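You operate a simulated robot arm through the tools that you are given. There is no shell and no other tool. Be economical: measure what you need, move in short steps, check, and stop when the job is done.

You are at the controls of a simulated two-armed robot. One attempt, no reset.

JOB
Put the grey necked bottle on the trolley deck away on the top of the service trolley. Then fetch the black finger pad and set it in the black drip tray. Then take the yellow stop block and put it on the shelf under the service table. Then take the blue cap and leave it on top of the black case. Then take the lead tester and put it on the setting bench top. Then put two of the yellow tags from the top of the fitting bench on the shelf under the arm service bench. Do these in the order given. Set down upright: grey necked bottle, yellow stop block, blue cap, lead tester.

Only the result counts: the job must be done as asked and must still hold three seconds after the hand-in. Knocking over, shifting, dropping, spilling or breaking anything else fails it. A push-on lid holds only when it is set on centred and level and pressed home; a screw cap is set on level and turned clockwise until tight.

ROBOT AND FRAMES
Two 7-joint arms with fingered hands on one trunk, on a base that drives. Base frame: it is fixed to the floor where the robot stands at the start and does not move with it; the origin is under the middle of the robot, x ahead of it, y to its left, z up; the surface under the hand at the start is at about z = 56. Lengths are in cm, angles in rad, forces in N, time in s.
The left shoulder is at the start at [7, 9.2, 88.2], the right one opposite. With the tool pointing down near the work surface each hand reaches from about 28 to 58 cm from the robot's upright axis, wherever it stands, measured 20 degrees to its own side. Places, roughly: black case [-525, -250, 100]; black drip tray (20x15x4 cm) [-240, -150, 30]; black finger pad [-250, -150, 100]; blue cap (5x5x5 cm) [-360, -150, 30]; grey necked bottle (6x6x13 cm) [50, 10, 60]; lead tester [-400, -150, 100]; setting bench [-540, -20, 90]; shelf under the arm service bench [-310, -170, 30]; shelf under the service table [-260, 50, 30]; top of the service trolley [-340, 540, 80]; yellow stop block (5x5x11 cm) [-260, -190, 90]; yellow tag [-525, -225, 100]. Payload 2.1 kg a hand.
The tool frame of a hand sits at the grasp point between the pads (the TCP): z along the fingers, y along the line on which they close. The tips reach 2 cm beyond it. The gripper opens to 6.8 cm. The gripper's body begins 2.3 cm behind the TCP. The gripper is a hand of 5 fingers: y runs from the thumb to the fingers, the wrist lies at [-1, -7.9, -13.1] in the tool frame, and closing takes about 1.5 s.
Orientation is that of the tool frame in the base frame, as [roll, pitch, yaw] about the fixed x, y, z axes, in that order (R = Rz(yaw) Ry(pitch) Rx(roll)). With the fingers straight down and the wrist toward the robot, the tool's x, y and z point along [0, 1, 0], [1, 0, 0] and [0, 0, -1] of the base frame.

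CONTROLS
- The arms move only by the tool arm_command. It takes "left_series", "right_series" or both (then of equal length, played together; a hand with none holds still); each is a list of rows, each an object (a shift or turn left out is 0, a gripper value left out holds the last) with "translation": the shift along the tool's x, y, z in cm, a list of three; "rot": the turn, a rotation vector about the tool's x, y, z in rad, a list of three. In form: [{"translation": [dx, dy, dz], "rot": [ax, ay, az]}, ...]. A call has 1 to 20 rows; each row is the pose to reach, as a shift and turn from the pose commanded when the call began, along the tool's axes at that moment. "left_gripper" and "right_gripper" are, for a hand that has rows, the closure, from 0 (fully open) to 1 (shut), set as the call begins (left out, the last holds). Each row takes 0.2 s and may step no farther than 5 cm and 0.15 rad from the row before; otherwise, or with a gripper value out of range, the whole call is refused. A pose out of reach is approached as far as the arm can. The call stops where the force on the tool passes 40 N (or 10 N more than at its start, if that is more) or the arm is blocked; 0.2 s more then pass. The fingers move at their own pace (about 15.3 cm/s each) and stop on an object; they squeeze with about 23 N. The grip force told is the motor's: it shows also when the fingers shut on nothing. Time passes only in rows, and 0.2 s behind the last, so rows that repeat a pose let the fingers close. The reply holds the time, the measured pose of the TCP, the force on the tool along the base axes, the opening and the grip force, in the units named above and with some noise, with the torque about the TCP (base axes, N m) and any sound that the robot's microphone picked up.
- Cameras (640 x 400 px; columns grow to the right, rows downward): "scene" is now at [16.54, 1.35, 103.39]; the picture's right is [0.17, -0.99, 0.00], its down [-0.55, -0.10, -0.83] and it looks along [0.81, 0.14, -0.56] (base axes); focal length 287 px, centre (320, 200). "left" rides on the left gripper at [-5.4, -5.8, -7.2] in its tool frame; the picture's right is [-0.57, -0.39, 0.73], its down [0.73, -0.64, 0.23] and it looks along [0.38, 0.66, 0.65] (tool axes); focal length 226 px, centre (320, 200). "right" rides on the right gripper at [5.4, -5.8, -7.2] in its tool frame; the picture's right is [-0.57, 0.39, -0.73], its down [-0.73, -0.64, 0.23] and it looks along [-0.38, 0.66, 0.65] (tool axes); focal length 226 px, centre (320, 200). There is no depth. A picture from a camera that has moved, and an enlarged one, comes with that camera's place and axes in the base frame and with its lens.
- capture(camera): a new picture of that camera. It takes no simulated time.
- slide_trunk(by): slides the trunk up (or, below 0, down) by that many cm; the arms and the scene camera ride with it, the base frame stays. It gives what a move gives, with no picture.
- base_move(legs): drives the robot by 1 to 6 legs, each [ahead, left, turn to the left] in cm, cm and rad, along the robot's own axes; the way and the turn of a leg run together, so that a leg with both is an arc; at most 150 cm and 3.142 rad a leg. The arms and the cameras ride along, it lands a little off, and it stops where it bumps. It gives what a move gives.
- hand_shape(shape, hand): the hand has 5 fingers and takes this shape, open, in about a second: jaw (thumb against the fingers, like two jaws); tri (thumb and two fingers); tip (a fingertip pinch); poke (one finger out to press); point (the index stretched); flat (the hand flat); cup (the hand cupped); fist (a fist). The gripper value then closes the fingers along that shape, each until it touches; the sizes above hold for jaw. It gives what a move gives, with no picture.
- aim_head(pan, tilt): turns the head with the scene camera to pan (to the left, within 1.501 rad either way) and tilt (down, from -0.506 to 1.204), counted from straight ahead of the robot. It gives what a move gives.
- enlarge(camera, box): a new picture of the part [left, top, right, bottom] of that camera's present view, enlarged. It takes no simulated time.
- close_job(): hands the job in; it is judged then, once.

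Go step by step. Nothing tells you exact positions but the pictures and the camera data: compare them with the known pose of the tool, close in by small moves and look again before you grip or let go. The budget is 207 turns and 190 pictures, counting those below and the enlarged ones. Unless the task says otherwise, let go and move clear before handing in, and close with one line.

The tools are called after "Call:" as name(argument=value, ...) on one line, values as JSON. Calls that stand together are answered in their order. arm_command: Moves the arms, as the interface text tells. Its arguments: {"type":"object","properties":{"left_series":{"type":"array","items":{"type":"object","properties":{"translation":{"type":"array","items":{"type":"number"}},"rot":{"type":"array","items":{"type":"number"}}}}},"left_gripper":{"type":"number"},"right_series":{"type":"array","items":{"type":"object","properties":{"translation":{"type":"array","items":{"type":"number"}},"rot":{"type":"array","items":{"type":"number"}}}}},"right_gripper":{"type":"number"}},"required":[]} The other tools are called the same way: slide_trunk (by) slides the trunk up or down; hand_shape (shape, hand) gives the hand a shape; base_move (legs) drives the base; aim_head (pan, tilt) turns the head that bears the scene camera; capture (camera) takes a picture; enlarge (camera, box) takes an enlarged picture of a part of a camera's view; close_job () hands the job in.

At the start:

```text
t: 0.0
left_tool_pos: [36.05, 20.5, 89.06]
left_tcp_rot: [3.141, 0.0, 1.571]
left_ft_force: [0.3, -1.0, -0.1]
left_moment: [0.02, 0.0, -0.04]
left_finger_gap: 6.75
left_grip_force: 0.0
left_shape: jaw
right_tool_pos: [39.37, -12.94, 78.08]
right_tcp_rot: [-3.142, -0.001, 1.571]
right_ft_force: [-0.8, 0.5, -0.4]
right_moment: [-0.01, 0.01, 0.01]
right_finger_gap: 6.78
right_grip_force: 0.0
right_shape: jaw
trunk travel left (down, up): [-12.5, 77.9]
robot x, y, heading: [0.13, 0.27, 0.003]
head pan, tilt: [0.171, 0.597]
```

scene: 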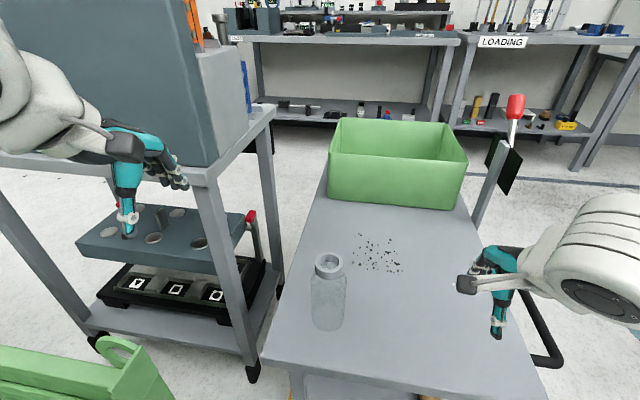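
right: 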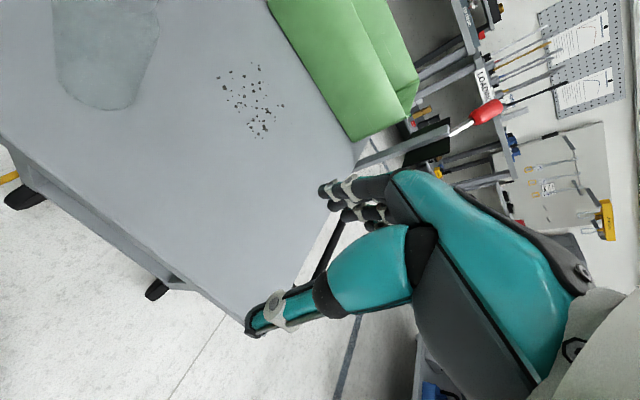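
left: 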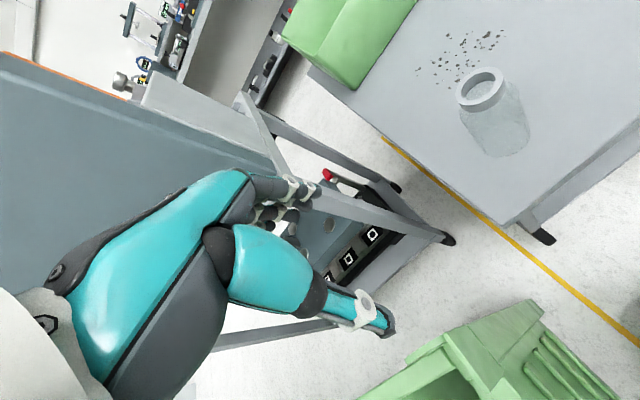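

The bottle stands at about [48.5, 5.3] on the deck (z 56 to 69). I'll bring the open right hand over it and look.

Call:
arm_command(right_series=[{"translation": [4, 2, 0]}, {"translation": [8, 4, 0]}, {"translation": [12, 6, 0]}, {"translation": [16, 8, 0]}, {"translation": [18.2, 9.1, 0]}, {"translation": [18.2, 9.1, 0]}], right_gripper=0)

Call:
capture(camera="scene")

Call:
capture(camera="right")

```text
t: 1.4
left_tool_pos: [35.94, 20.54, 89.02]
left_tcp_rot: [-3.14, 0.0, 1.57]
left_ft_force: [0.4, 0.1, 0.1]
left_moment: [0.02, 0.02, 0.0]
left_finger_gap: 6.78
left_grip_force: 0.0
left_shape: jaw
right_tool_pos: [48.5, 5.32, 78.01]
right_tcp_rot: [-3.141, -0.001, 1.569]
right_ft_force: [0.0, -0.1, 0.0]
right_moment: [-0.02, 0.0, 0.01]
right_finger_gap: 6.79
right_grip_force: 0.0
right_shape: jaw
trunk travel left (down, up): [-12.5, 77.9]
robot x, y, heading: [0.18, 0.03, -0.003]
head pan, tilt: [0.171, 0.597]
```

```text
186 pictures are left
camera scene: at [16.54, 1.37, 103.39], right [0.17, -0.99, 0.0], down [-0.55, -0.1, -0.83], along [0.81, 0.14, -0.56], focal length 287 px, centre (320, 200)
```

scene: 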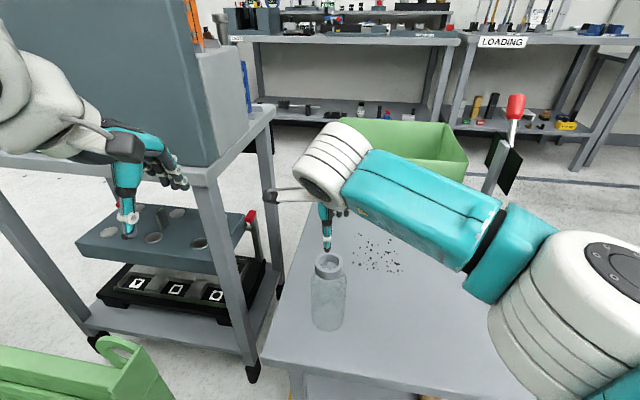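

```text
185 pictures are left
camera right: at [42.67, 10.78, 85.23], right [0.39, -0.57, 0.73], down [-0.64, -0.73, -0.23], along [0.66, -0.38, -0.65], focal length 226 px, centre (320, 200)
```

right: 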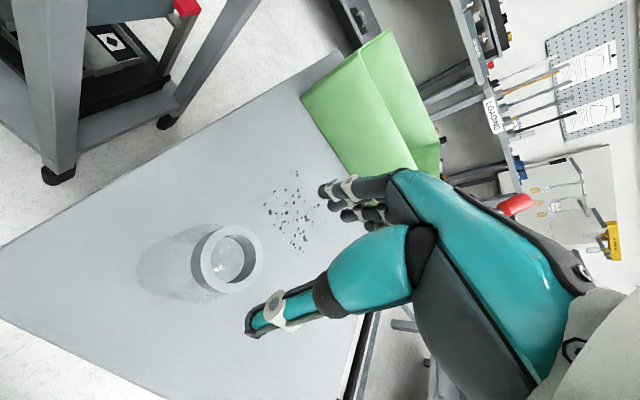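

The rim comes out at about [48.2, 5.45, 69] from both cameras. I'll go down around the neck.

Call:
arm_command(right_series=[{"translation": [0.1, -0.3, 3]}, {"translation": [0.1, -0.3, 6]}, {"translation": [0.1, -0.3, 8]}, {"translation": [0.1, -0.3, 9.5]}, {"translation": [0.1, -0.3, 10.5]}, {"translation": [0.1, -0.3, 10.5]}])

Call:
capture(camera="right")

Call:
enlarge(camera="scene", box=[250, 180, 410, 340])

```text
t: 2.8
left_tool_pos: [35.98, 20.56, 88.98]
left_tcp_rot: [-3.14, 0.0, 1.571]
left_ft_force: [-0.7, -0.4, -0.2]
left_moment: [0.01, 0.0, 0.01]
left_finger_gap: 6.74
left_grip_force: 0.1
left_shape: jaw
right_tool_pos: [48.04, 5.38, 67.55]
right_tcp_rot: [-3.14, 0.0, 1.57]
right_ft_force: [0.3, 0.0, 1.0]
right_moment: [0.05, -0.01, -0.03]
right_finger_gap: 6.74
right_grip_force: 0.0
right_shape: jaw
trunk travel left (down, up): [-12.5, 77.9]
robot x, y, heading: [0.11, 0.08, -0.001]
head pan, tilt: [0.171, 0.597]
```

```text
184 pictures are left
camera right: at [42.33, 10.85, 74.74], right [0.39, -0.57, 0.73], down [-0.64, -0.73, -0.23], along [0.66, -0.38, -0.65], focal length 226 px, centre (320, 200)
```

right: 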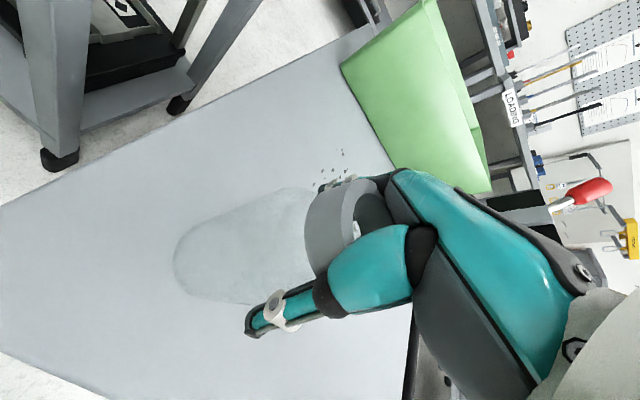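

```text
2.50 times, centred on (330, 260) of scene
camera zoom: at [16.54, 1.36, 103.39], right [0.17, -0.99, 0.0], down [-0.55, -0.1, -0.83], along [0.81, 0.14, -0.56], focal length 717 px, centre (295, 50)
```

zoom: 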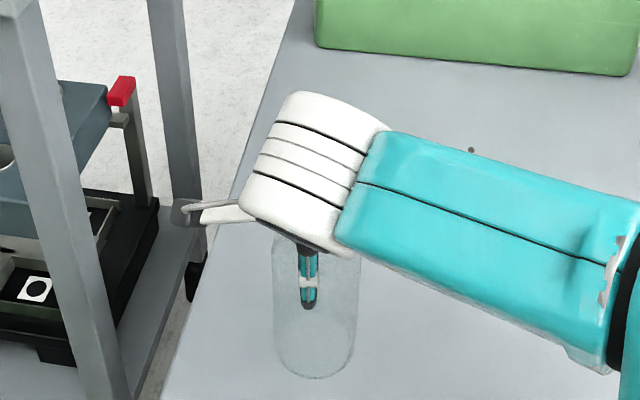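

The fingers straddle the neck. Closing now.

Call:
arm_command(right_series=[{}, {}, {}, {}, {}, {}, {}, {}, {}], right_gripper=1)

```text
t: 4.8
left_tool_pos: [35.97, 20.41, 89.0]
left_tcp_rot: [-3.141, 0.001, 1.573]
left_ft_force: [-1.4, 1.1, 0.2]
left_moment: [-0.02, 0.0, -0.01]
left_finger_gap: 6.77
left_grip_force: 0.2
left_shape: jaw
right_tool_pos: [48.03, 5.29, 67.62]
right_tcp_rot: [3.141, 0.001, 1.571]
right_ft_force: [-0.5, -0.8, -0.1]
right_moment: [0.05, 0.03, -0.01]
right_finger_gap: 5.38
right_grip_force: 22.8
right_shape: jaw
trunk travel left (down, up): [-12.5, 77.9]
robot x, y, heading: [0.18, -0.51, -0.001]
head pan, tilt: [0.171, 0.597]
```

Gripped at 5.4 cm. Lifting with a check.

Call:
arm_command(right_series=[{"translation": [0, 0, -2]}, {"translation": [0, 0, -6]}, {"translation": [0, 0, -10]}, {"translation": [0, 0, -14]}, {"translation": [0, 0, -18]}, {"translation": [0, 0, -20]}])

Call:
capture(camera="scene")

Call:
capture(camera="right")

```text
t: 6.2
left_tool_pos: [35.98, 20.49, 88.99]
left_tcp_rot: [3.141, 0.001, 1.572]
left_ft_force: [-0.9, -0.1, -0.3]
left_moment: [-0.04, 0.01, 0.0]
left_finger_gap: 6.77
left_grip_force: 0.1
left_shape: jaw
right_tool_pos: [47.93, 5.23, 87.57]
right_tcp_rot: [-3.139, 0.0, 1.572]
right_ft_force: [0.4, 0.2, -0.5]
right_moment: [0.02, 0.02, -0.03]
right_finger_gap: 5.37
right_grip_force: 23.0
right_shape: jaw
trunk travel left (down, up): [-12.5, 77.9]
robot x, y, heading: [0.18, -0.21, 0.005]
head pan, tilt: [0.171, 0.597]
```

```text
182 pictures are left
camera scene: at [16.55, 1.36, 103.39], right [0.17, -0.99, 0.0], down [-0.55, -0.1, -0.83], along [0.81, 0.14, -0.56], focal length 287 px, centre (320, 200)
```

scene: 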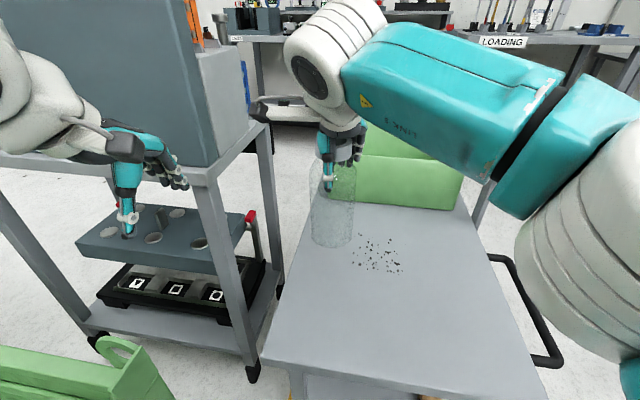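

```text
181 pictures are left
camera right: at [42.26, 10.74, 94.7], right [0.39, -0.57, 0.73], down [-0.64, -0.73, -0.23], along [0.66, -0.38, -0.65], focal length 226 px, centre (320, 200)
```

right: 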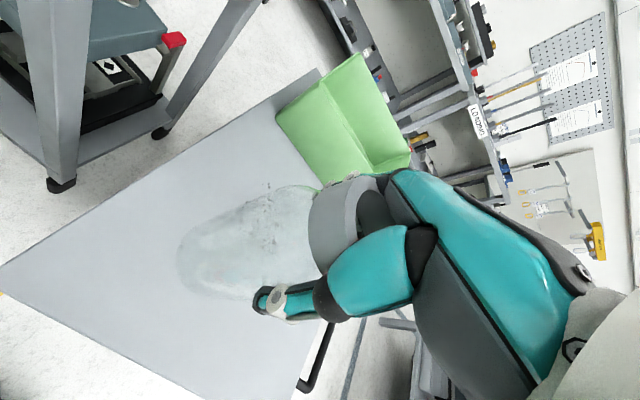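

The bottle is held. Now I look around before driving.

Call:
aim_head(pan=1.5, tilt=0.3)

Call:
capture(camera="scene")

Call:
aim_head(pan=-1.5, tilt=0.3)

Call:
capture(camera="scene")

```text
t: 7.7
left_tool_pos: [36.01, 20.57, 89.05]
left_tcp_rot: [3.141, 0.0, 1.571]
left_ft_force: [0.0, -0.5, 0.1]
left_moment: [-0.01, -0.03, -0.03]
left_finger_gap: 6.77
left_grip_force: 0.0
left_shape: jaw
right_tool_pos: [48.02, 5.29, 87.5]
right_tcp_rot: [-3.141, -0.001, 1.57]
right_ft_force: [0.0, 0.5, -0.8]
right_moment: [0.0, -0.01, 0.02]
right_finger_gap: 5.4
right_grip_force: 23.1
right_shape: jaw
trunk travel left (down, up): [-12.5, 77.9]
robot x, y, heading: [-0.07, -0.36, 0.002]
head pan, tilt: [1.499, 0.3]
```

```text
180 pictures are left
camera scene: at [8.5, 9.18, 106.11], right [1.0, -0.07, 0.0], down [-0.02, -0.3, -0.96], along [0.07, 0.95, -0.3], focal length 287 px, centre (320, 200)
```

scene: 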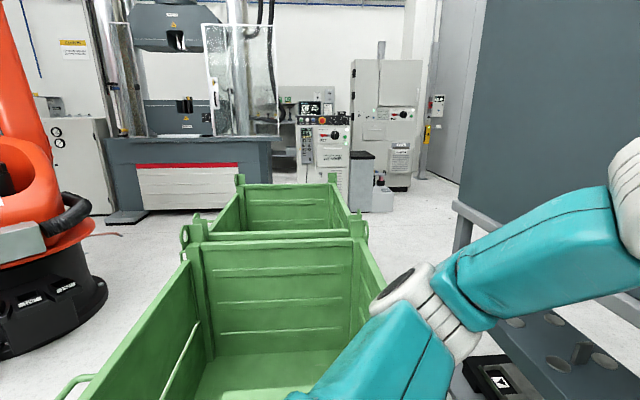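

```text
t: 10.3
left_tool_pos: [36.04, 20.55, 89.19]
left_tcp_rot: [-3.141, 0.0, 1.572]
left_ft_force: [0.8, 0.0, -1.1]
left_moment: [-0.04, 0.01, 0.01]
left_finger_gap: 6.76
left_grip_force: 0.1
left_shape: jaw
right_tool_pos: [48.0, 5.37, 87.56]
right_tcp_rot: [-3.141, 0.0, 1.569]
right_ft_force: [-0.6, 0.0, -0.4]
right_moment: [0.05, 0.03, -0.02]
right_finger_gap: 5.4
right_grip_force: 22.9
right_shape: jaw
trunk travel left (down, up): [-12.5, 77.9]
robot x, y, heading: [0.15, 0.17, 0.002]
head pan, tilt: [-1.499, 0.3]
```

```text
179 pictures are left
camera scene: at [8.5, -9.45, 106.11], right [-1.0, -0.07, 0.0], down [-0.02, 0.29, -0.96], along [0.07, -0.95, -0.3], focal length 287 px, centre (320, 200)
```

scene: 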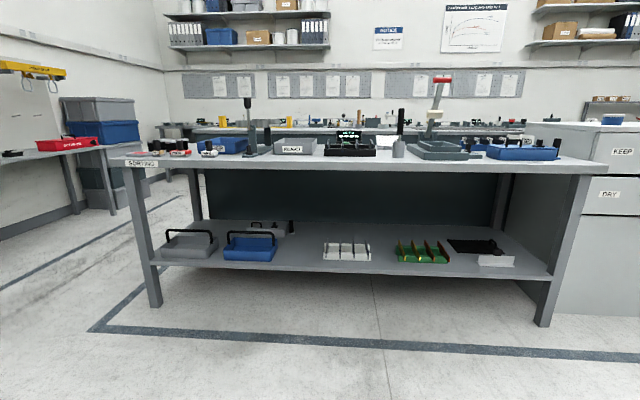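

The right side is open; green bins are to the left. I'll back away from the trolley, and turn right toward the bench side to see behind.

Call:
base_move(legs=[[-55, 0, 0], [0, 0, -1.571]])

Call:
capture(camera="scene")

Call:
aim_head(pan=0, tilt=0.3)

Call:
capture(camera="scene")

```text
t: 12.0
left_tool_pos: [15.72, 20.55, 89.49]
left_tcp_rot: [3.132, 0.001, 1.572]
left_ft_force: [0.3, 0.1, 0.5]
left_moment: [-0.01, -0.03, 0.02]
left_finger_gap: 6.75
left_grip_force: 0.0
left_shape: jaw
right_tool_pos: [28.01, 5.57, 88.18]
right_tcp_rot: [3.135, 0.0, 1.573]
right_ft_force: [1.0, 0.6, -1.3]
right_moment: [0.0, 0.0, -0.03]
right_finger_gap: 5.39
right_grip_force: 22.7
right_shape: jaw
trunk travel left (down, up): [-12.5, 77.9]
robot x, y, heading: [-19.73, 0.19, -0.004]
head pan, tilt: [-1.499, 0.3]
stopped in leg 1: the robot was blocked; the commanded pose is now the measured one
```

```text
178 pictures are left
camera scene: at [-10.15, -9.44, 106.13], right [-1.0, -0.07, 0.01], down [-0.03, 0.29, -0.96], along [0.07, -0.95, -0.3], focal length 287 px, centre (320, 200)
```

scene: 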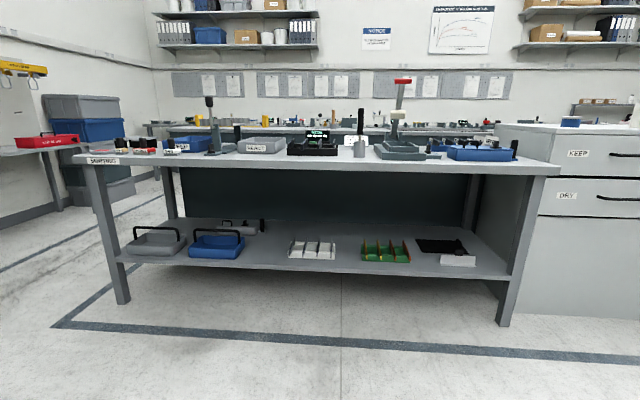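

```text
t: 13.6
left_tool_pos: [15.85, 20.46, 89.47]
left_tcp_rot: [3.134, 0.001, 1.574]
left_ft_force: [-0.5, 0.8, -0.6]
left_moment: [-0.01, 0.03, 0.01]
left_finger_gap: 6.78
left_grip_force: 0.0
left_shape: jaw
right_tool_pos: [28.12, 5.47, 88.08]
right_tcp_rot: [3.132, 0.001, 1.571]
right_ft_force: [-1.3, -0.2, -2.2]
right_moment: [-0.03, 0.0, -0.02]
right_finger_gap: 5.38
right_grip_force: 23.3
right_shape: jaw
trunk travel left (down, up): [-12.5, 77.9]
robot x, y, heading: [-19.79, 0.29, 0.005]
head pan, tilt: [0.0, 0.3]
```

```text
177 pictures are left
camera scene: at [-1.48, -0.12, 106.04], right [0.0, -1.0, 0.0], down [-0.3, 0.0, -0.95], along [0.95, 0.0, -0.3], focal length 287 px, centre (320, 200)
```

scene: 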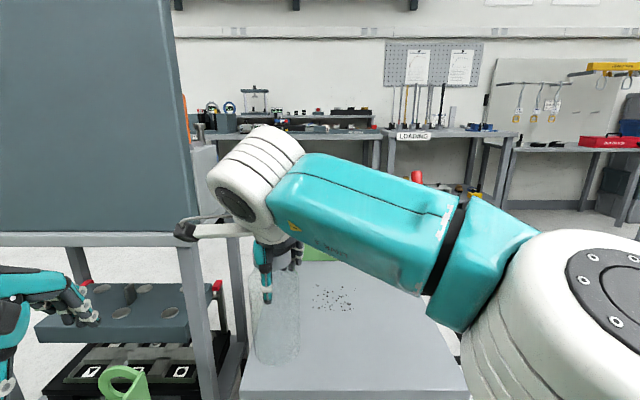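

Something low blocks the way behind. I'll ease forward, slide right into the open aisle and turn right there.

Call:
base_move(legs=[[4, 0, 0], [0, -50, 0], [0, 0, -0.8], [0, 0, -0.77]])

Call:
aim_head(pan=1.0, tilt=0.3)

Call:
aim_head(pan=-1.4, tilt=0.4)

Call:
capture(camera="scene")

```text
t: 21.2
left_tool_pos: [4.99, -85.23, 89.44]
left_tcp_rot: [3.133, -0.002, -0.002]
left_ft_force: [0.1, 0.3, 0.0]
left_moment: [-0.03, -0.02, 0.0]
left_finger_gap: 6.78
left_grip_force: 0.0
left_shape: jaw
right_tool_pos: [-10.14, -97.4, 87.88]
right_tcp_rot: [3.134, -0.001, -0.002]
right_ft_force: [-0.1, 0.3, -0.9]
right_moment: [0.02, 0.0, -0.01]
right_finger_gap: 5.37
right_grip_force: 22.6
right_shape: jaw
trunk travel left (down, up): [-12.5, 77.9]
robot x, y, heading: [-15.6, -49.64, -1.574]
head pan, tilt: [0.0, 0.3]
```

```text
t: 22.4
left_tool_pos: [4.99, -85.26, 89.41]
left_tcp_rot: [3.133, -0.001, -0.001]
left_ft_force: [0.1, 1.0, 0.2]
left_moment: [0.0, 0.0, 0.01]
left_finger_gap: 6.78
left_grip_force: 0.0
left_shape: jaw
right_tool_pos: [-10.1, -97.25, 88.03]
right_tcp_rot: [3.133, 0.0, -0.003]
right_ft_force: [0.3, 0.6, -1.1]
right_moment: [-0.01, 0.01, -0.01]
right_finger_gap: 5.39
right_grip_force: 22.7
right_shape: jaw
trunk travel left (down, up): [-12.5, 77.9]
robot x, y, heading: [-15.52, -49.5, -1.57]
head pan, tilt: [1.0, 0.3]
```

```text
t: 24.6
left_tool_pos: [4.89, -85.13, 89.35]
left_tcp_rot: [3.132, 0.0, -0.001]
left_ft_force: [-0.1, 0.2, 0.5]
left_moment: [0.02, 0.0, -0.05]
left_finger_gap: 6.78
left_grip_force: 0.1
left_shape: jaw
right_tool_pos: [-10.16, -97.34, 87.96]
right_tcp_rot: [3.134, 0.001, -0.004]
right_ft_force: [-0.1, -0.3, -1.4]
right_moment: [0.0, 0.01, -0.01]
right_finger_gap: 5.39
right_grip_force: 22.6
right_shape: jaw
trunk travel left (down, up): [-12.5, 77.9]
robot x, y, heading: [-15.51, -49.69, -1.572]
head pan, tilt: [-1.4, 0.4]
```

```text
176 pictures are left
camera scene: at [-24.69, -59.52, 105.18], right [-0.17, 0.99, 0.0], down [0.38, 0.07, -0.92], along [-0.91, -0.16, -0.39], focal length 287 px, centre (320, 200)
```

scene: 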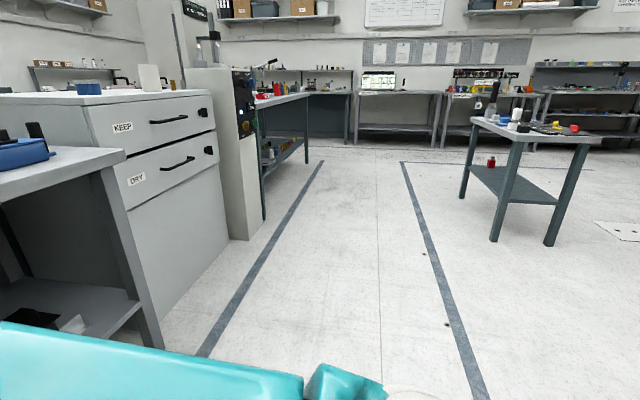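

The aisle runs toward -x between the cabinet and the service table. I'll move into its middle, turn to face -x, then look around to the right.

Call:
base_move(legs=[[20, 0, 0], [0, 0, -0.8], [0, 0, -0.77]])

Call:
aim_head(pan=-0.7, tilt=0.4)

Call:
capture(camera="scene")

Call:
aim_head(pan=-1.5, tilt=0.4)

Call:
capture(camera="scene")

```text
t: 30.3
left_tool_pos: [-50.82, -89.62, 89.38]
left_tcp_rot: [3.133, -0.001, -1.577]
left_ft_force: [-0.3, -0.1, -0.2]
left_moment: [-0.01, -0.01, -0.01]
left_finger_gap: 6.79
left_grip_force: 0.1
left_shape: jaw
right_tool_pos: [-62.94, -74.3, 88.03]
right_tcp_rot: [3.135, -0.001, -1.577]
right_ft_force: [0.7, 0.3, -0.3]
right_moment: [0.01, -0.01, -0.01]
right_finger_gap: 5.37
right_grip_force: 22.7
right_shape: jaw
trunk travel left (down, up): [-12.5, 77.9]
robot x, y, heading: [-15.41, -69.37, 3.134]
head pan, tilt: [-1.4, 0.4]
```

```text
t: 31.4
left_tool_pos: [-50.92, -89.58, 89.39]
left_tcp_rot: [3.133, -0.001, -1.576]
left_ft_force: [0.1, -0.3, 0.3]
left_moment: [-0.01, -0.01, 0.01]
left_finger_gap: 6.82
left_grip_force: 0.0
left_shape: jaw
right_tool_pos: [-62.99, -74.45, 88.06]
right_tcp_rot: [3.133, -0.001, -1.576]
right_ft_force: [0.0, 0.0, -1.3]
right_moment: [0.0, -0.02, 0.01]
right_finger_gap: 5.37
right_grip_force: 23.7
right_shape: jaw
trunk travel left (down, up): [-12.5, 77.9]
robot x, y, heading: [-15.3, -69.11, 3.135]
head pan, tilt: [-0.7, 0.4]
```

```text
175 pictures are left
camera scene: at [-30.59, -63.33, 105.18], right [0.65, 0.76, 0.0], down [0.3, -0.25, -0.92], along [-0.7, 0.6, -0.39], focal length 287 px, centre (320, 200)
```

scene: 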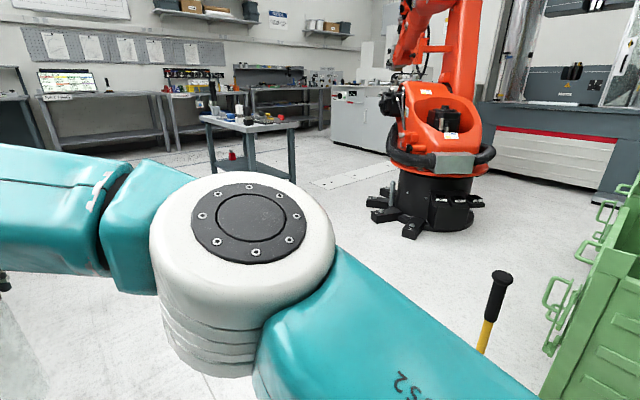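

```text
t: 32.5
left_tool_pos: [-50.84, -89.56, 89.37]
left_tcp_rot: [3.133, 0.0, -1.576]
left_ft_force: [-0.2, -0.6, 0.1]
left_moment: [-0.01, 0.01, 0.0]
left_finger_gap: 6.77
left_grip_force: 0.1
left_shape: jaw
right_tool_pos: [-62.96, -74.42, 87.92]
right_tcp_rot: [3.132, 0.001, -1.576]
right_ft_force: [0.4, -0.3, 0.1]
right_moment: [0.02, 0.0, 0.02]
right_finger_gap: 5.37
right_grip_force: 23.6
right_shape: jaw
trunk travel left (down, up): [-12.5, 77.9]
robot x, y, heading: [-15.3, -69.1, 3.136]
head pan, tilt: [-1.499, 0.4]
```

```text
174 pictures are left
camera scene: at [-24.16, -60.09, 105.18], right [1.0, 0.07, 0.0], down [0.03, -0.39, -0.92], along [-0.06, 0.92, -0.39], focal length 287 px, centre (320, 200)
```

scene: 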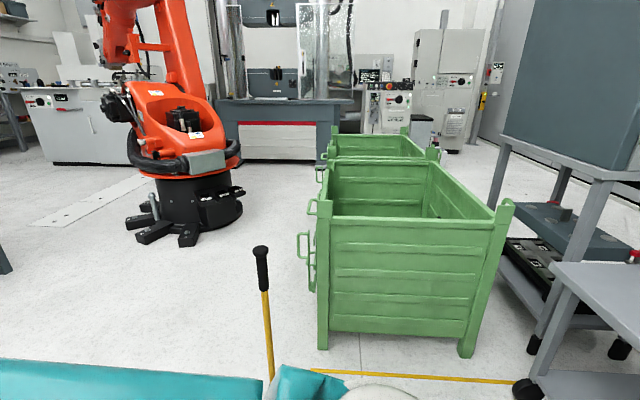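

The aisle is clear ahead; the trolley lies beyond a white cabinet to the far right. I'll drive along the aisle and look again.

Call:
base_move(legs=[[100, 0, 0], [70, 0, 0], [0, 0, -0.8], [0, 0, -0.77]])

Call:
aim_head(pan=0, tilt=0.25)

Call:
capture(camera="scene")

Call:
aim_head(pan=0.8, tilt=0.3)

Call:
capture(camera="scene")

```text
t: 45.2
left_tool_pos: [-204.8, -34.68, 89.36]
left_tcp_rot: [3.134, 0.001, -3.135]
left_ft_force: [0.4, -1.0, 0.3]
left_moment: [-0.01, 0.04, 0.02]
left_finger_gap: 6.77
left_grip_force: 0.0
left_shape: jaw
right_tool_pos: [-189.78, -22.36, 88.01]
right_tcp_rot: [3.134, -0.002, -3.135]
right_ft_force: [-0.5, 0.1, -1.4]
right_moment: [0.01, -0.03, 0.01]
right_finger_gap: 5.38
right_grip_force: 23.2
right_shape: jaw
trunk travel left (down, up): [-12.5, 77.9]
robot x, y, heading: [-183.89, -69.62, 1.574]
head pan, tilt: [-1.499, 0.4]
```

```text
t: 46.8
left_tool_pos: [-204.74, -34.63, 89.42]
left_tcp_rot: [3.136, 0.0, -3.136]
left_ft_force: [-0.7, -0.4, 0.1]
left_moment: [0.02, 0.01, 0.06]
left_finger_gap: 6.76
left_grip_force: 0.1
left_shape: jaw
right_tool_pos: [-189.84, -22.45, 87.96]
right_tcp_rot: [3.131, 0.0, -3.135]
right_ft_force: [0.0, 0.5, -0.6]
right_moment: [0.0, -0.05, 0.02]
right_finger_gap: 5.36
right_grip_force: 22.7
right_shape: jaw
trunk travel left (down, up): [-12.5, 77.9]
robot x, y, heading: [-184.09, -69.74, 1.577]
head pan, tilt: [0.0, 0.25]
```

```text
173 pictures are left
camera scene: at [-184.28, -52.69, 106.58], right [1.0, 0.01, 0.0], down [0.0, -0.25, -0.97], along [-0.01, 0.97, -0.25], focal length 287 px, centre (320, 200)
```

scene: 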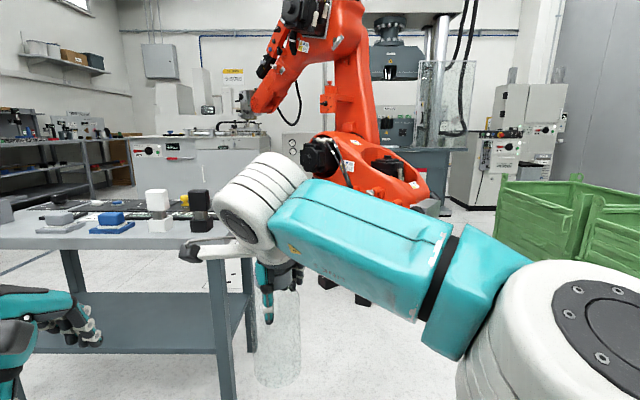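

```text
t: 48.0
left_tool_pos: [-204.68, -34.68, 89.42]
left_tcp_rot: [3.132, 0.002, -3.136]
left_ft_force: [0.3, 0.2, 0.2]
left_moment: [0.0, -0.03, 0.0]
left_finger_gap: 6.77
left_grip_force: 0.1
left_shape: jaw
right_tool_pos: [-189.71, -22.45, 88.07]
right_tcp_rot: [3.132, 0.001, -3.136]
right_ft_force: [-0.4, 0.3, -1.2]
right_moment: [0.03, -0.01, 0.0]
right_finger_gap: 5.38
right_grip_force: 22.9
right_shape: jaw
trunk travel left (down, up): [-12.5, 77.9]
robot x, y, heading: [-184.27, -70.06, 1.581]
head pan, tilt: [0.799, 0.3]
```

```text
172 pictures are left
camera scene: at [-190.95, -55.55, 106.11], right [0.69, 0.72, 0.0], down [0.21, -0.21, -0.96], along [-0.69, 0.66, -0.3], focal length 287 px, centre (320, 200)
```

scene: 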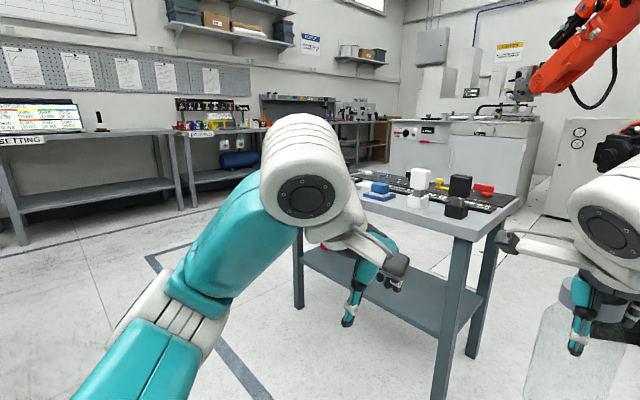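

I'll zoom on the far area to find the service trolley.

Call:
enlarge(camera="scene", box=[320, 60, 640, 260])

Call:
aim_head(pan=0.3, tilt=0.1)

Call:
capture(camera="scene")

```text
2.00 times, centred on (480, 160) of scene
camera zoom: at [-190.95, -55.55, 106.11], right [0.69, 0.72, 0.0], down [0.21, -0.21, -0.96], along [-0.69, 0.66, -0.3], focal length 574 px, centre (0, 280)
```

zoom: 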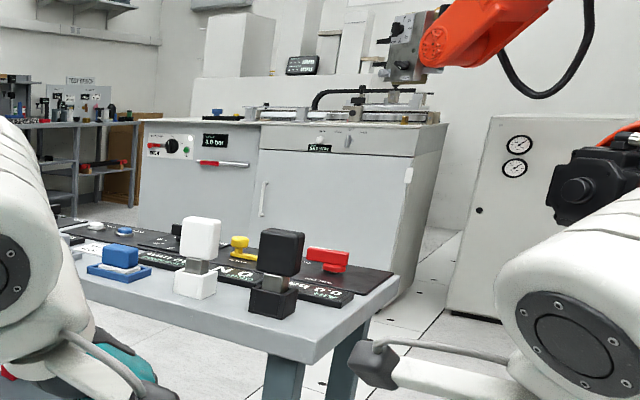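

```text
t: 48.9
left_tool_pos: [-204.68, -34.69, 89.46]
left_tcp_rot: [3.135, 0.0, -3.134]
left_ft_force: [0.0, 0.4, 0.4]
left_moment: [0.01, -0.03, 0.03]
left_finger_gap: 6.79
left_grip_force: 0.1
left_shape: jaw
right_tool_pos: [-189.68, -22.5, 88.06]
right_tcp_rot: [3.134, 0.002, -3.136]
right_ft_force: [0.0, -1.0, -1.0]
right_moment: [0.01, 0.0, 0.02]
right_finger_gap: 5.36
right_grip_force: 22.8
right_shape: jaw
trunk travel left (down, up): [-12.5, 77.9]
robot x, y, heading: [-184.28, -70.27, 1.572]
head pan, tilt: [0.3, 0.099]
```

```text
170 pictures are left
camera scene: at [-187.01, -53.25, 107.97], right [0.95, 0.3, 0.0], down [0.03, -0.1, -0.99], along [-0.3, 0.95, -0.1], focal length 287 px, centre (320, 200)
```

scene: 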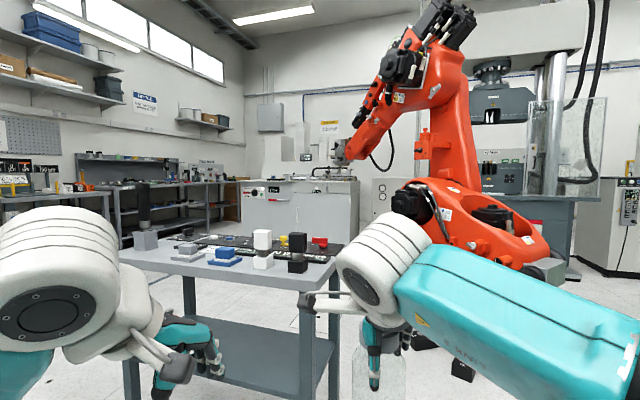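

The trolley isn't visible yet; it seems to be behind the far cabinet. I'll go around the west side of the service table and look again.

Call:
base_move(legs=[[0, 0, 0.8], [0, 0, 0.77], [110, 0, 0], [90, 0, 0], [0, 0, -0.8], [0, 0, -0.77]])

Call:
aim_head(pan=0, tilt=0.2)

Call:
capture(camera="scene")

```text
t: 67.1
left_tool_pos: [-404.77, -29.74, 89.48]
left_tcp_rot: [3.135, 0.0, 3.118]
left_ft_force: [0.1, 0.2, 0.2]
left_moment: [0.0, -0.02, 0.0]
left_finger_gap: 6.79
left_grip_force: 0.1
left_shape: jaw
right_tool_pos: [-389.41, -17.85, 88.02]
right_tcp_rot: [3.134, 0.001, 3.12]
right_ft_force: [0.1, -0.8, -1.1]
right_moment: [0.0, -0.01, 0.02]
right_finger_gap: 5.37
right_grip_force: 23.1
right_shape: jaw
trunk travel left (down, up): [-12.5, 77.9]
robot x, y, heading: [-385.34, -65.41, 1.544]
head pan, tilt: [0.3, 0.099]
```

```text
t: 67.9
left_tool_pos: [-404.84, -29.72, 89.42]
left_tcp_rot: [3.134, 0.0, 3.118]
left_ft_force: [0.3, -0.3, -0.3]
left_moment: [0.0, -0.01, -0.04]
left_finger_gap: 6.77
left_grip_force: 0.1
left_shape: jaw
right_tool_pos: [-389.48, -17.81, 87.92]
right_tcp_rot: [3.133, 0.0, 3.119]
right_ft_force: [0.5, 0.5, -1.2]
right_moment: [-0.03, 0.0, 0.0]
right_finger_gap: 5.35
right_grip_force: 23.1
right_shape: jaw
trunk travel left (down, up): [-12.5, 77.9]
robot x, y, heading: [-384.91, -65.58, 1.546]
head pan, tilt: [0.0, 0.201]
```

```text
169 pictures are left
camera scene: at [-384.86, -48.3, 107.04], right [1.0, -0.02, 0.0], down [0.0, -0.2, -0.98], along [0.02, 0.98, -0.2], focal length 287 px, centre (320, 200)
```

scene: 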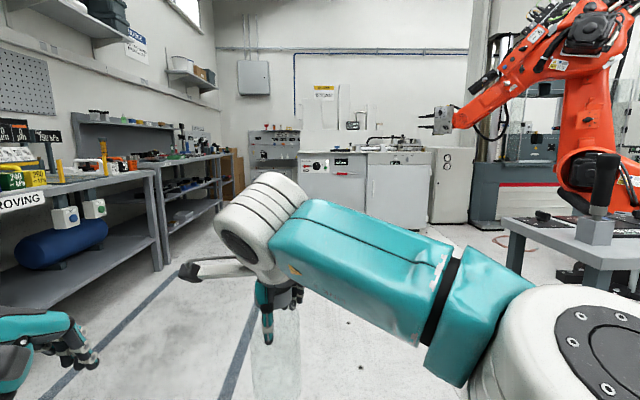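

I'll drive north beside the service table for a closer view.

Call:
base_move(legs=[[100, 0, 0], [100, 0, 0]])

Call:
capture(camera="scene")

Call:
aim_head(pan=-0.8, tilt=0.2)

Call:
capture(camera="scene")

```text
t: 78.0
left_tool_pos: [-400.71, 173.6, 89.39]
left_tcp_rot: [3.135, 0.002, 3.123]
left_ft_force: [0.6, 0.9, 0.5]
left_moment: [-0.02, 0.0, 0.0]
left_finger_gap: 6.77
left_grip_force: 0.2
left_shape: jaw
right_tool_pos: [-385.33, 185.47, 88.07]
right_tcp_rot: [3.134, 0.0, 3.121]
right_ft_force: [-0.3, -0.3, -1.5]
right_moment: [-0.01, 0.01, 0.0]
right_finger_gap: 5.32
right_grip_force: 22.8
right_shape: jaw
trunk travel left (down, up): [-12.5, 77.9]
robot x, y, heading: [-380.92, 137.73, 1.548]
head pan, tilt: [0.0, 0.201]
```

```text
168 pictures are left
camera scene: at [-380.66, 155.02, 107.04], right [1.0, -0.02, 0.0], down [0.0, -0.2, -0.98], along [0.02, 0.98, -0.2], focal length 287 px, centre (320, 200)
```

scene: 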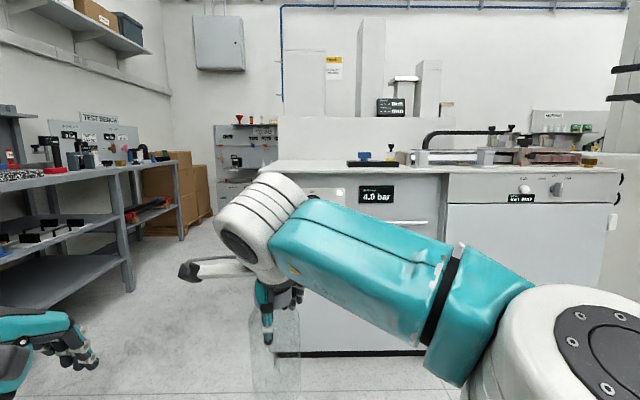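

```text
t: 79.1
left_tool_pos: [-400.72, 173.61, 89.39]
left_tcp_rot: [3.136, -0.002, 3.124]
left_ft_force: [-0.1, 0.7, -0.4]
left_moment: [0.01, -0.02, 0.01]
left_finger_gap: 6.77
left_grip_force: 0.1
left_shape: jaw
right_tool_pos: [-385.31, 185.54, 87.95]
right_tcp_rot: [3.133, -0.001, 3.12]
right_ft_force: [-0.1, -0.3, -1.5]
right_moment: [0.0, -0.02, -0.03]
right_finger_gap: 5.3
right_grip_force: 22.9
right_shape: jaw
trunk travel left (down, up): [-12.5, 77.9]
robot x, y, heading: [-381.02, 137.94, 1.551]
head pan, tilt: [-0.799, 0.201]
```

```text
167 pictures are left
camera scene: at [-374.04, 152.08, 107.04], right [0.68, -0.73, 0.0], down [-0.15, -0.14, -0.98], along [0.71, 0.67, -0.2], focal length 287 px, centre (320, 200)
```

scene: 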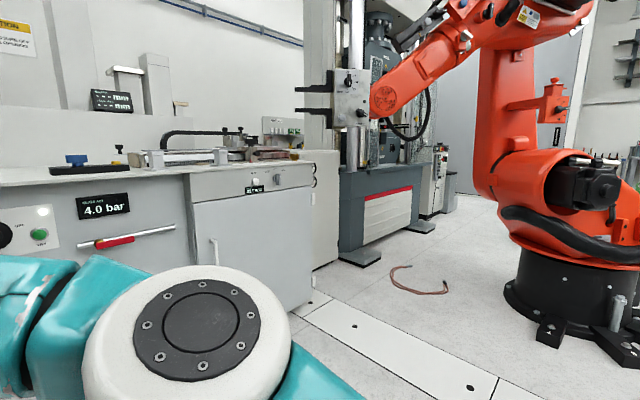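

The neck of the room left of the cabinet is about 1 m wide. I'll shift left and go forward to look behind the cabinet.

Call:
base_move(legs=[[0, 72, 0.02], [100, 0, 0]])

Call:
aim_head(pan=-0.4, tilt=0.3)

Call:
capture(camera="scene")

Call:
capture(camera="right")

```text
t: 87.9
left_tool_pos: [-472.85, 274.85, 89.33]
left_tcp_rot: [3.135, 0.0, -3.141]
left_ft_force: [0.1, -0.6, 0.4]
left_moment: [0.0, -0.02, -0.02]
left_finger_gap: 6.79
left_grip_force: 0.1
left_shape: jaw
right_tool_pos: [-457.91, 286.91, 87.98]
right_tcp_rot: [3.133, -0.001, 3.139]
right_ft_force: [0.6, -0.5, -1.6]
right_moment: [0.01, 0.05, 0.0]
right_finger_gap: 5.33
right_grip_force: 23.2
right_shape: jaw
trunk travel left (down, up): [-12.5, 77.9]
robot x, y, heading: [-452.6, 239.85, 1.568]
head pan, tilt: [-0.799, 0.201]
```

```text
t: 88.8
left_tool_pos: [-472.89, 274.88, 89.34]
left_tcp_rot: [3.135, 0.0, 3.14]
left_ft_force: [-0.3, -0.4, -0.3]
left_moment: [0.03, 0.01, 0.01]
left_finger_gap: 6.81
left_grip_force: 0.1
left_shape: jaw
right_tool_pos: [-457.74, 287.08, 87.86]
right_tcp_rot: [3.131, -0.002, 3.14]
right_ft_force: [0.0, 0.6, -0.4]
right_moment: [0.0, 0.02, -0.01]
right_finger_gap: 5.32
right_grip_force: 23.0
right_shape: jaw
trunk travel left (down, up): [-12.5, 77.9]
robot x, y, heading: [-452.27, 239.66, 1.572]
head pan, tilt: [-0.4, 0.3]
```

```text
166 pictures are left
camera scene: at [-448.89, 255.98, 106.11], right [0.92, -0.39, 0.0], down [-0.12, -0.27, -0.96], along [0.37, 0.88, -0.3], focal length 287 px, centre (320, 200)
```

scene: 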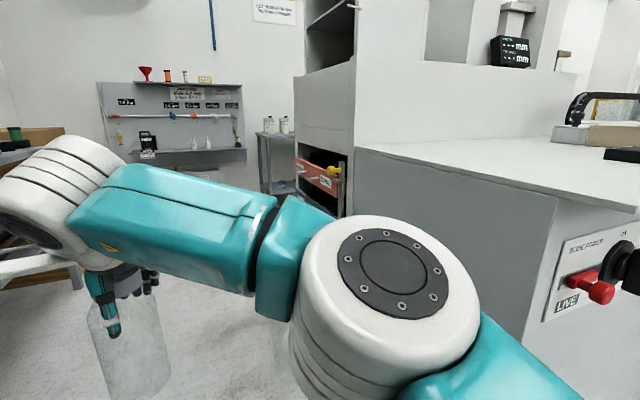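

```text
165 pictures are left
camera right: at [-463.16, 281.16, 95.12], right [0.57, 0.38, 0.73], down [0.73, -0.64, -0.24], along [0.38, 0.67, -0.64], focal length 226 px, centre (320, 200)
```

right: 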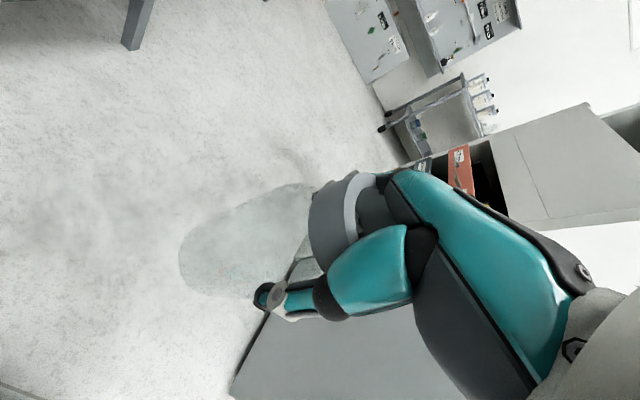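

The service trolley with small bottles on it stands behind the cabinet, near [-365, 540]. I'll go further in.

Call:
base_move(legs=[[100, 0, 0], [40, 0, 0]])

Call:
aim_head(pan=-0.8, tilt=0.4)

Call:
capture(camera="scene")

```text
t: 96.0
left_tool_pos: [-472.84, 414.97, 89.53]
left_tcp_rot: [3.135, 0.0, -3.141]
left_ft_force: [0.5, -0.1, 0.1]
left_moment: [0.03, 0.02, 0.0]
left_finger_gap: 6.79
left_grip_force: 0.0
left_shape: jaw
right_tool_pos: [-457.56, 427.1, 88.05]
right_tcp_rot: [3.132, 0.001, -3.141]
right_ft_force: [-0.6, -0.1, -1.8]
right_moment: [-0.02, 0.02, 0.02]
right_finger_gap: 5.32
right_grip_force: 22.6
right_shape: jaw
trunk travel left (down, up): [-12.5, 77.9]
robot x, y, heading: [-452.47, 379.24, 1.568]
head pan, tilt: [-0.4, 0.3]
```

```text
t: 96.9
left_tool_pos: [-472.73, 414.96, 89.45]
left_tcp_rot: [3.135, 0.001, 3.141]
left_ft_force: [0.8, 1.0, 0.1]
left_moment: [0.0, 0.0, -0.01]
left_finger_gap: 6.78
left_grip_force: 0.0
left_shape: jaw
right_tool_pos: [-457.83, 427.13, 88.01]
right_tcp_rot: [3.132, 0.0, 3.14]
right_ft_force: [0.5, 0.0, -1.5]
right_moment: [0.02, 0.02, -0.01]
right_finger_gap: 5.32
right_grip_force: 22.7
right_shape: jaw
trunk travel left (down, up): [-12.5, 77.9]
robot x, y, heading: [-452.4, 380.13, 1.571]
head pan, tilt: [-0.799, 0.4]
```

```text
164 pictures are left
camera scene: at [-445.77, 393.93, 105.18], right [0.7, -0.72, 0.0], down [-0.28, -0.27, -0.92], along [0.66, 0.64, -0.39], focal length 287 px, centre (320, 200)
```

scene: 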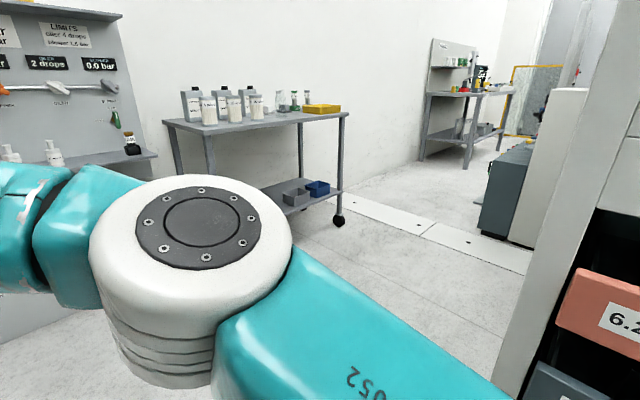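

The trolley has bottles at the left, beakers and a yellow tray; its top is around z 83. I'll raise the trunk, then drive to face it.

Call:
slide_trunk(by=28)

Call:
base_move(legs=[[70, 0, 0], [0, -100, 0]])

Call:
aim_head(pan=0.25, tilt=0.8)

Call:
capture(camera="scene")

Call:
capture(camera="right")

```text
t: 99.7
left_tool_pos: [-472.88, 415.01, 117.5]
left_tcp_rot: [3.133, 0.002, 3.141]
left_ft_force: [-0.4, 0.6, 0.8]
left_moment: [0.01, 0.01, -0.04]
left_finger_gap: 6.79
left_grip_force: 0.1
left_shape: jaw
right_tool_pos: [-457.62, 426.55, 117.01]
right_tcp_rot: [3.11, 0.0, 3.14]
right_ft_force: [-1.1, 0.1, -1.1]
right_moment: [0.02, -0.01, -0.01]
right_finger_gap: 5.33
right_grip_force: 23.1
right_shape: jaw
trunk travel left (down, up): [-40.5, 49.9]
robot x, y, heading: [-452.34, 379.64, 1.567]
head pan, tilt: [-0.799, 0.4]
```

```text
t: 108.3
left_tool_pos: [-373.19, 484.14, 117.39]
left_tcp_rot: [3.134, -0.002, -3.129]
left_ft_force: [0.1, -0.7, 1.7]
left_moment: [0.02, 0.0, -0.03]
left_finger_gap: 6.78
left_grip_force: 0.1
left_shape: jaw
right_tool_pos: [-358.27, 495.87, 117.13]
right_tcp_rot: [3.111, 0.001, -3.13]
right_ft_force: [0.4, -0.1, -0.6]
right_moment: [0.02, -0.04, -0.01]
right_finger_gap: 5.32
right_grip_force: 23.5
right_shape: jaw
trunk travel left (down, up): [-40.5, 49.9]
robot x, y, heading: [-352.13, 449.53, 1.586]
head pan, tilt: [-0.799, 0.4]
```

```text
t: 109.6
left_tool_pos: [-373.17, 484.14, 117.32]
left_tcp_rot: [3.135, 0.0, -3.126]
left_ft_force: [-0.1, -0.8, -0.4]
left_moment: [0.01, 0.01, 0.0]
left_finger_gap: 6.77
left_grip_force: 0.0
left_shape: jaw
right_tool_pos: [-358.17, 495.88, 117.01]
right_tcp_rot: [3.11, 0.0, -3.129]
right_ft_force: [-0.2, -0.9, -1.6]
right_moment: [0.0, -0.02, -0.04]
right_finger_gap: 5.35
right_grip_force: 22.8
right_shape: jaw
trunk travel left (down, up): [-40.5, 49.9]
robot x, y, heading: [-352.16, 449.1, 1.585]
head pan, tilt: [0.25, 0.799]
```

```text
163 pictures are left
camera scene: at [-354.47, 459.69, 130.03], right [0.97, 0.26, 0.0], down [0.19, -0.69, -0.7], along [-0.18, 0.67, -0.72], focal length 287 px, centre (320, 200)
```

scene: 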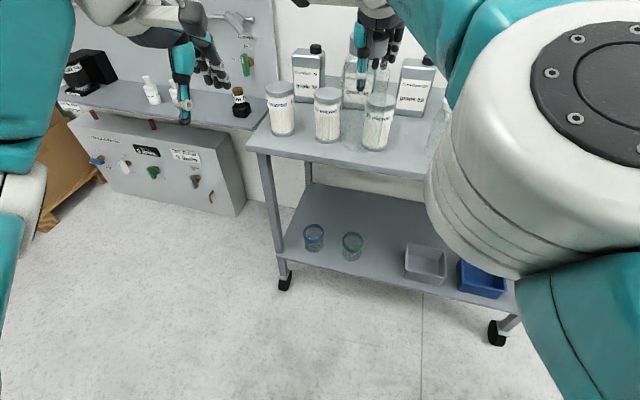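

```text
162 pictures are left
camera right: at [-363.51, 489.74, 123.99], right [0.56, 0.37, 0.74], down [0.74, -0.62, -0.25], along [0.37, 0.69, -0.62], focal length 226 px, centre (320, 200)
```

right: 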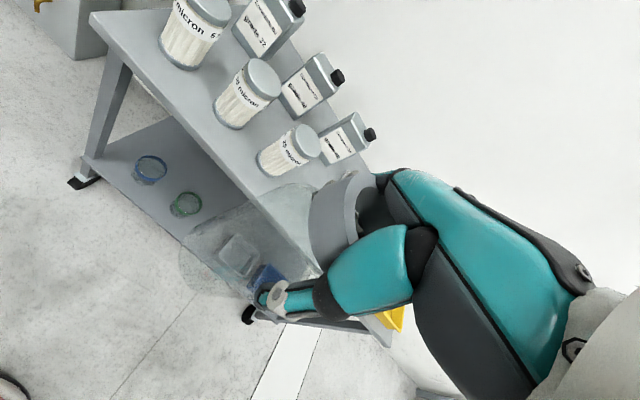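

I need to see the trolley's right half, which my arm hides. I'll shift right and use both the head and left cameras.

Call:
base_move(legs=[[0, -40, -0.015]])

Call:
aim_head(pan=0.1, tilt=0.7)

Call:
capture(camera="scene")

Call:
capture(camera="left")

Call:
capture(camera="right")

```text
t: 112.1
left_tool_pos: [-333.34, 484.66, 117.36]
left_tcp_rot: [3.134, -0.001, -3.142]
left_ft_force: [-0.6, 0.1, 0.3]
left_moment: [0.02, -0.01, -0.01]
left_finger_gap: 6.8
left_grip_force: 0.1
left_shape: jaw
right_tool_pos: [-318.3, 496.26, 117.05]
right_tcp_rot: [3.111, 0.002, 3.14]
right_ft_force: [0.5, 0.0, -0.4]
right_moment: [0.01, -0.01, 0.02]
right_finger_gap: 5.35
right_grip_force: 23.0
right_shape: jaw
trunk travel left (down, up): [-40.5, 49.9]
robot x, y, heading: [-312.95, 449.2, 1.57]
head pan, tilt: [0.25, 0.799]
```

```text
t: 112.8
left_tool_pos: [-333.51, 484.69, 117.47]
left_tcp_rot: [3.134, -0.001, 3.141]
left_ft_force: [0.4, 0.2, -0.3]
left_moment: [-0.01, 0.01, -0.02]
left_finger_gap: 6.8
left_grip_force: 0.1
left_shape: jaw
right_tool_pos: [-318.35, 496.34, 116.95]
right_tcp_rot: [3.109, 0.0, 3.14]
right_ft_force: [0.7, 0.5, -1.9]
right_moment: [0.0, -0.03, -0.01]
right_finger_gap: 5.33
right_grip_force: 23.3
right_shape: jaw
trunk travel left (down, up): [-40.5, 49.9]
robot x, y, heading: [-312.92, 449.46, 1.568]
head pan, tilt: [0.099, 0.7]
```

```text
161 pictures are left
camera scene: at [-313.9, 460.63, 130.85], right [0.99, 0.1, 0.0], down [0.06, -0.64, -0.76], along [-0.08, 0.76, -0.64], focal length 287 px, centre (320, 200)
```

scene: 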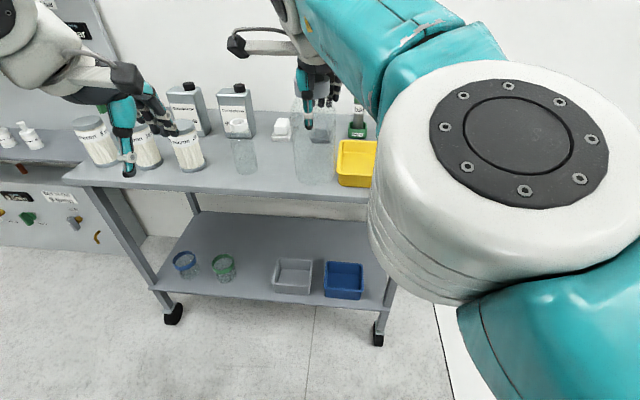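

```text
160 pictures are left
camera left: at [-327.97, 478.9, 124.64], right [0.57, -0.38, -0.73], down [-0.73, -0.64, -0.23], along [-0.38, 0.67, -0.64], focal length 226 px, centre (320, 200)
```

left: 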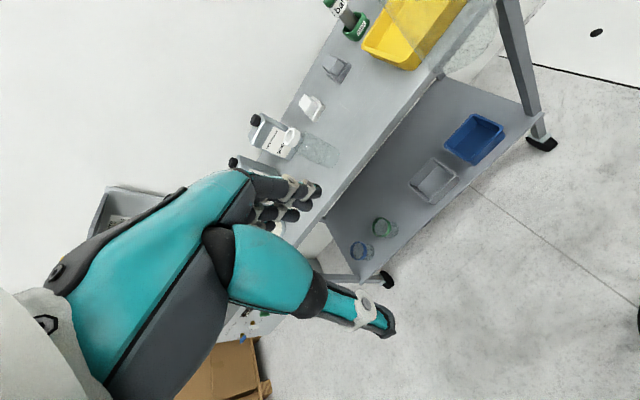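

```text
159 pictures are left
camera right: at [-323.66, 490.18, 123.99], right [0.57, 0.36, 0.74], down [0.73, -0.63, -0.25], along [0.38, 0.68, -0.62], focal length 226 px, centre (320, 200)
```

right: 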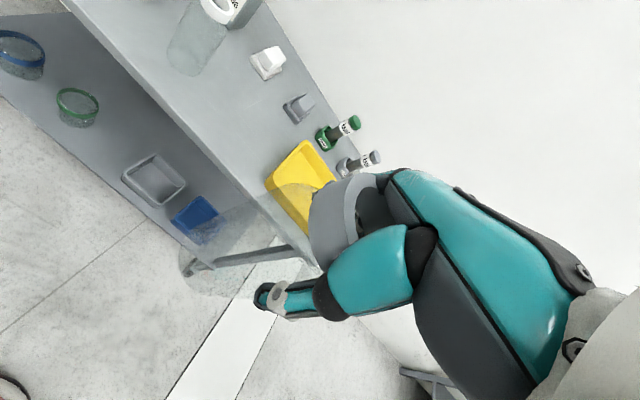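

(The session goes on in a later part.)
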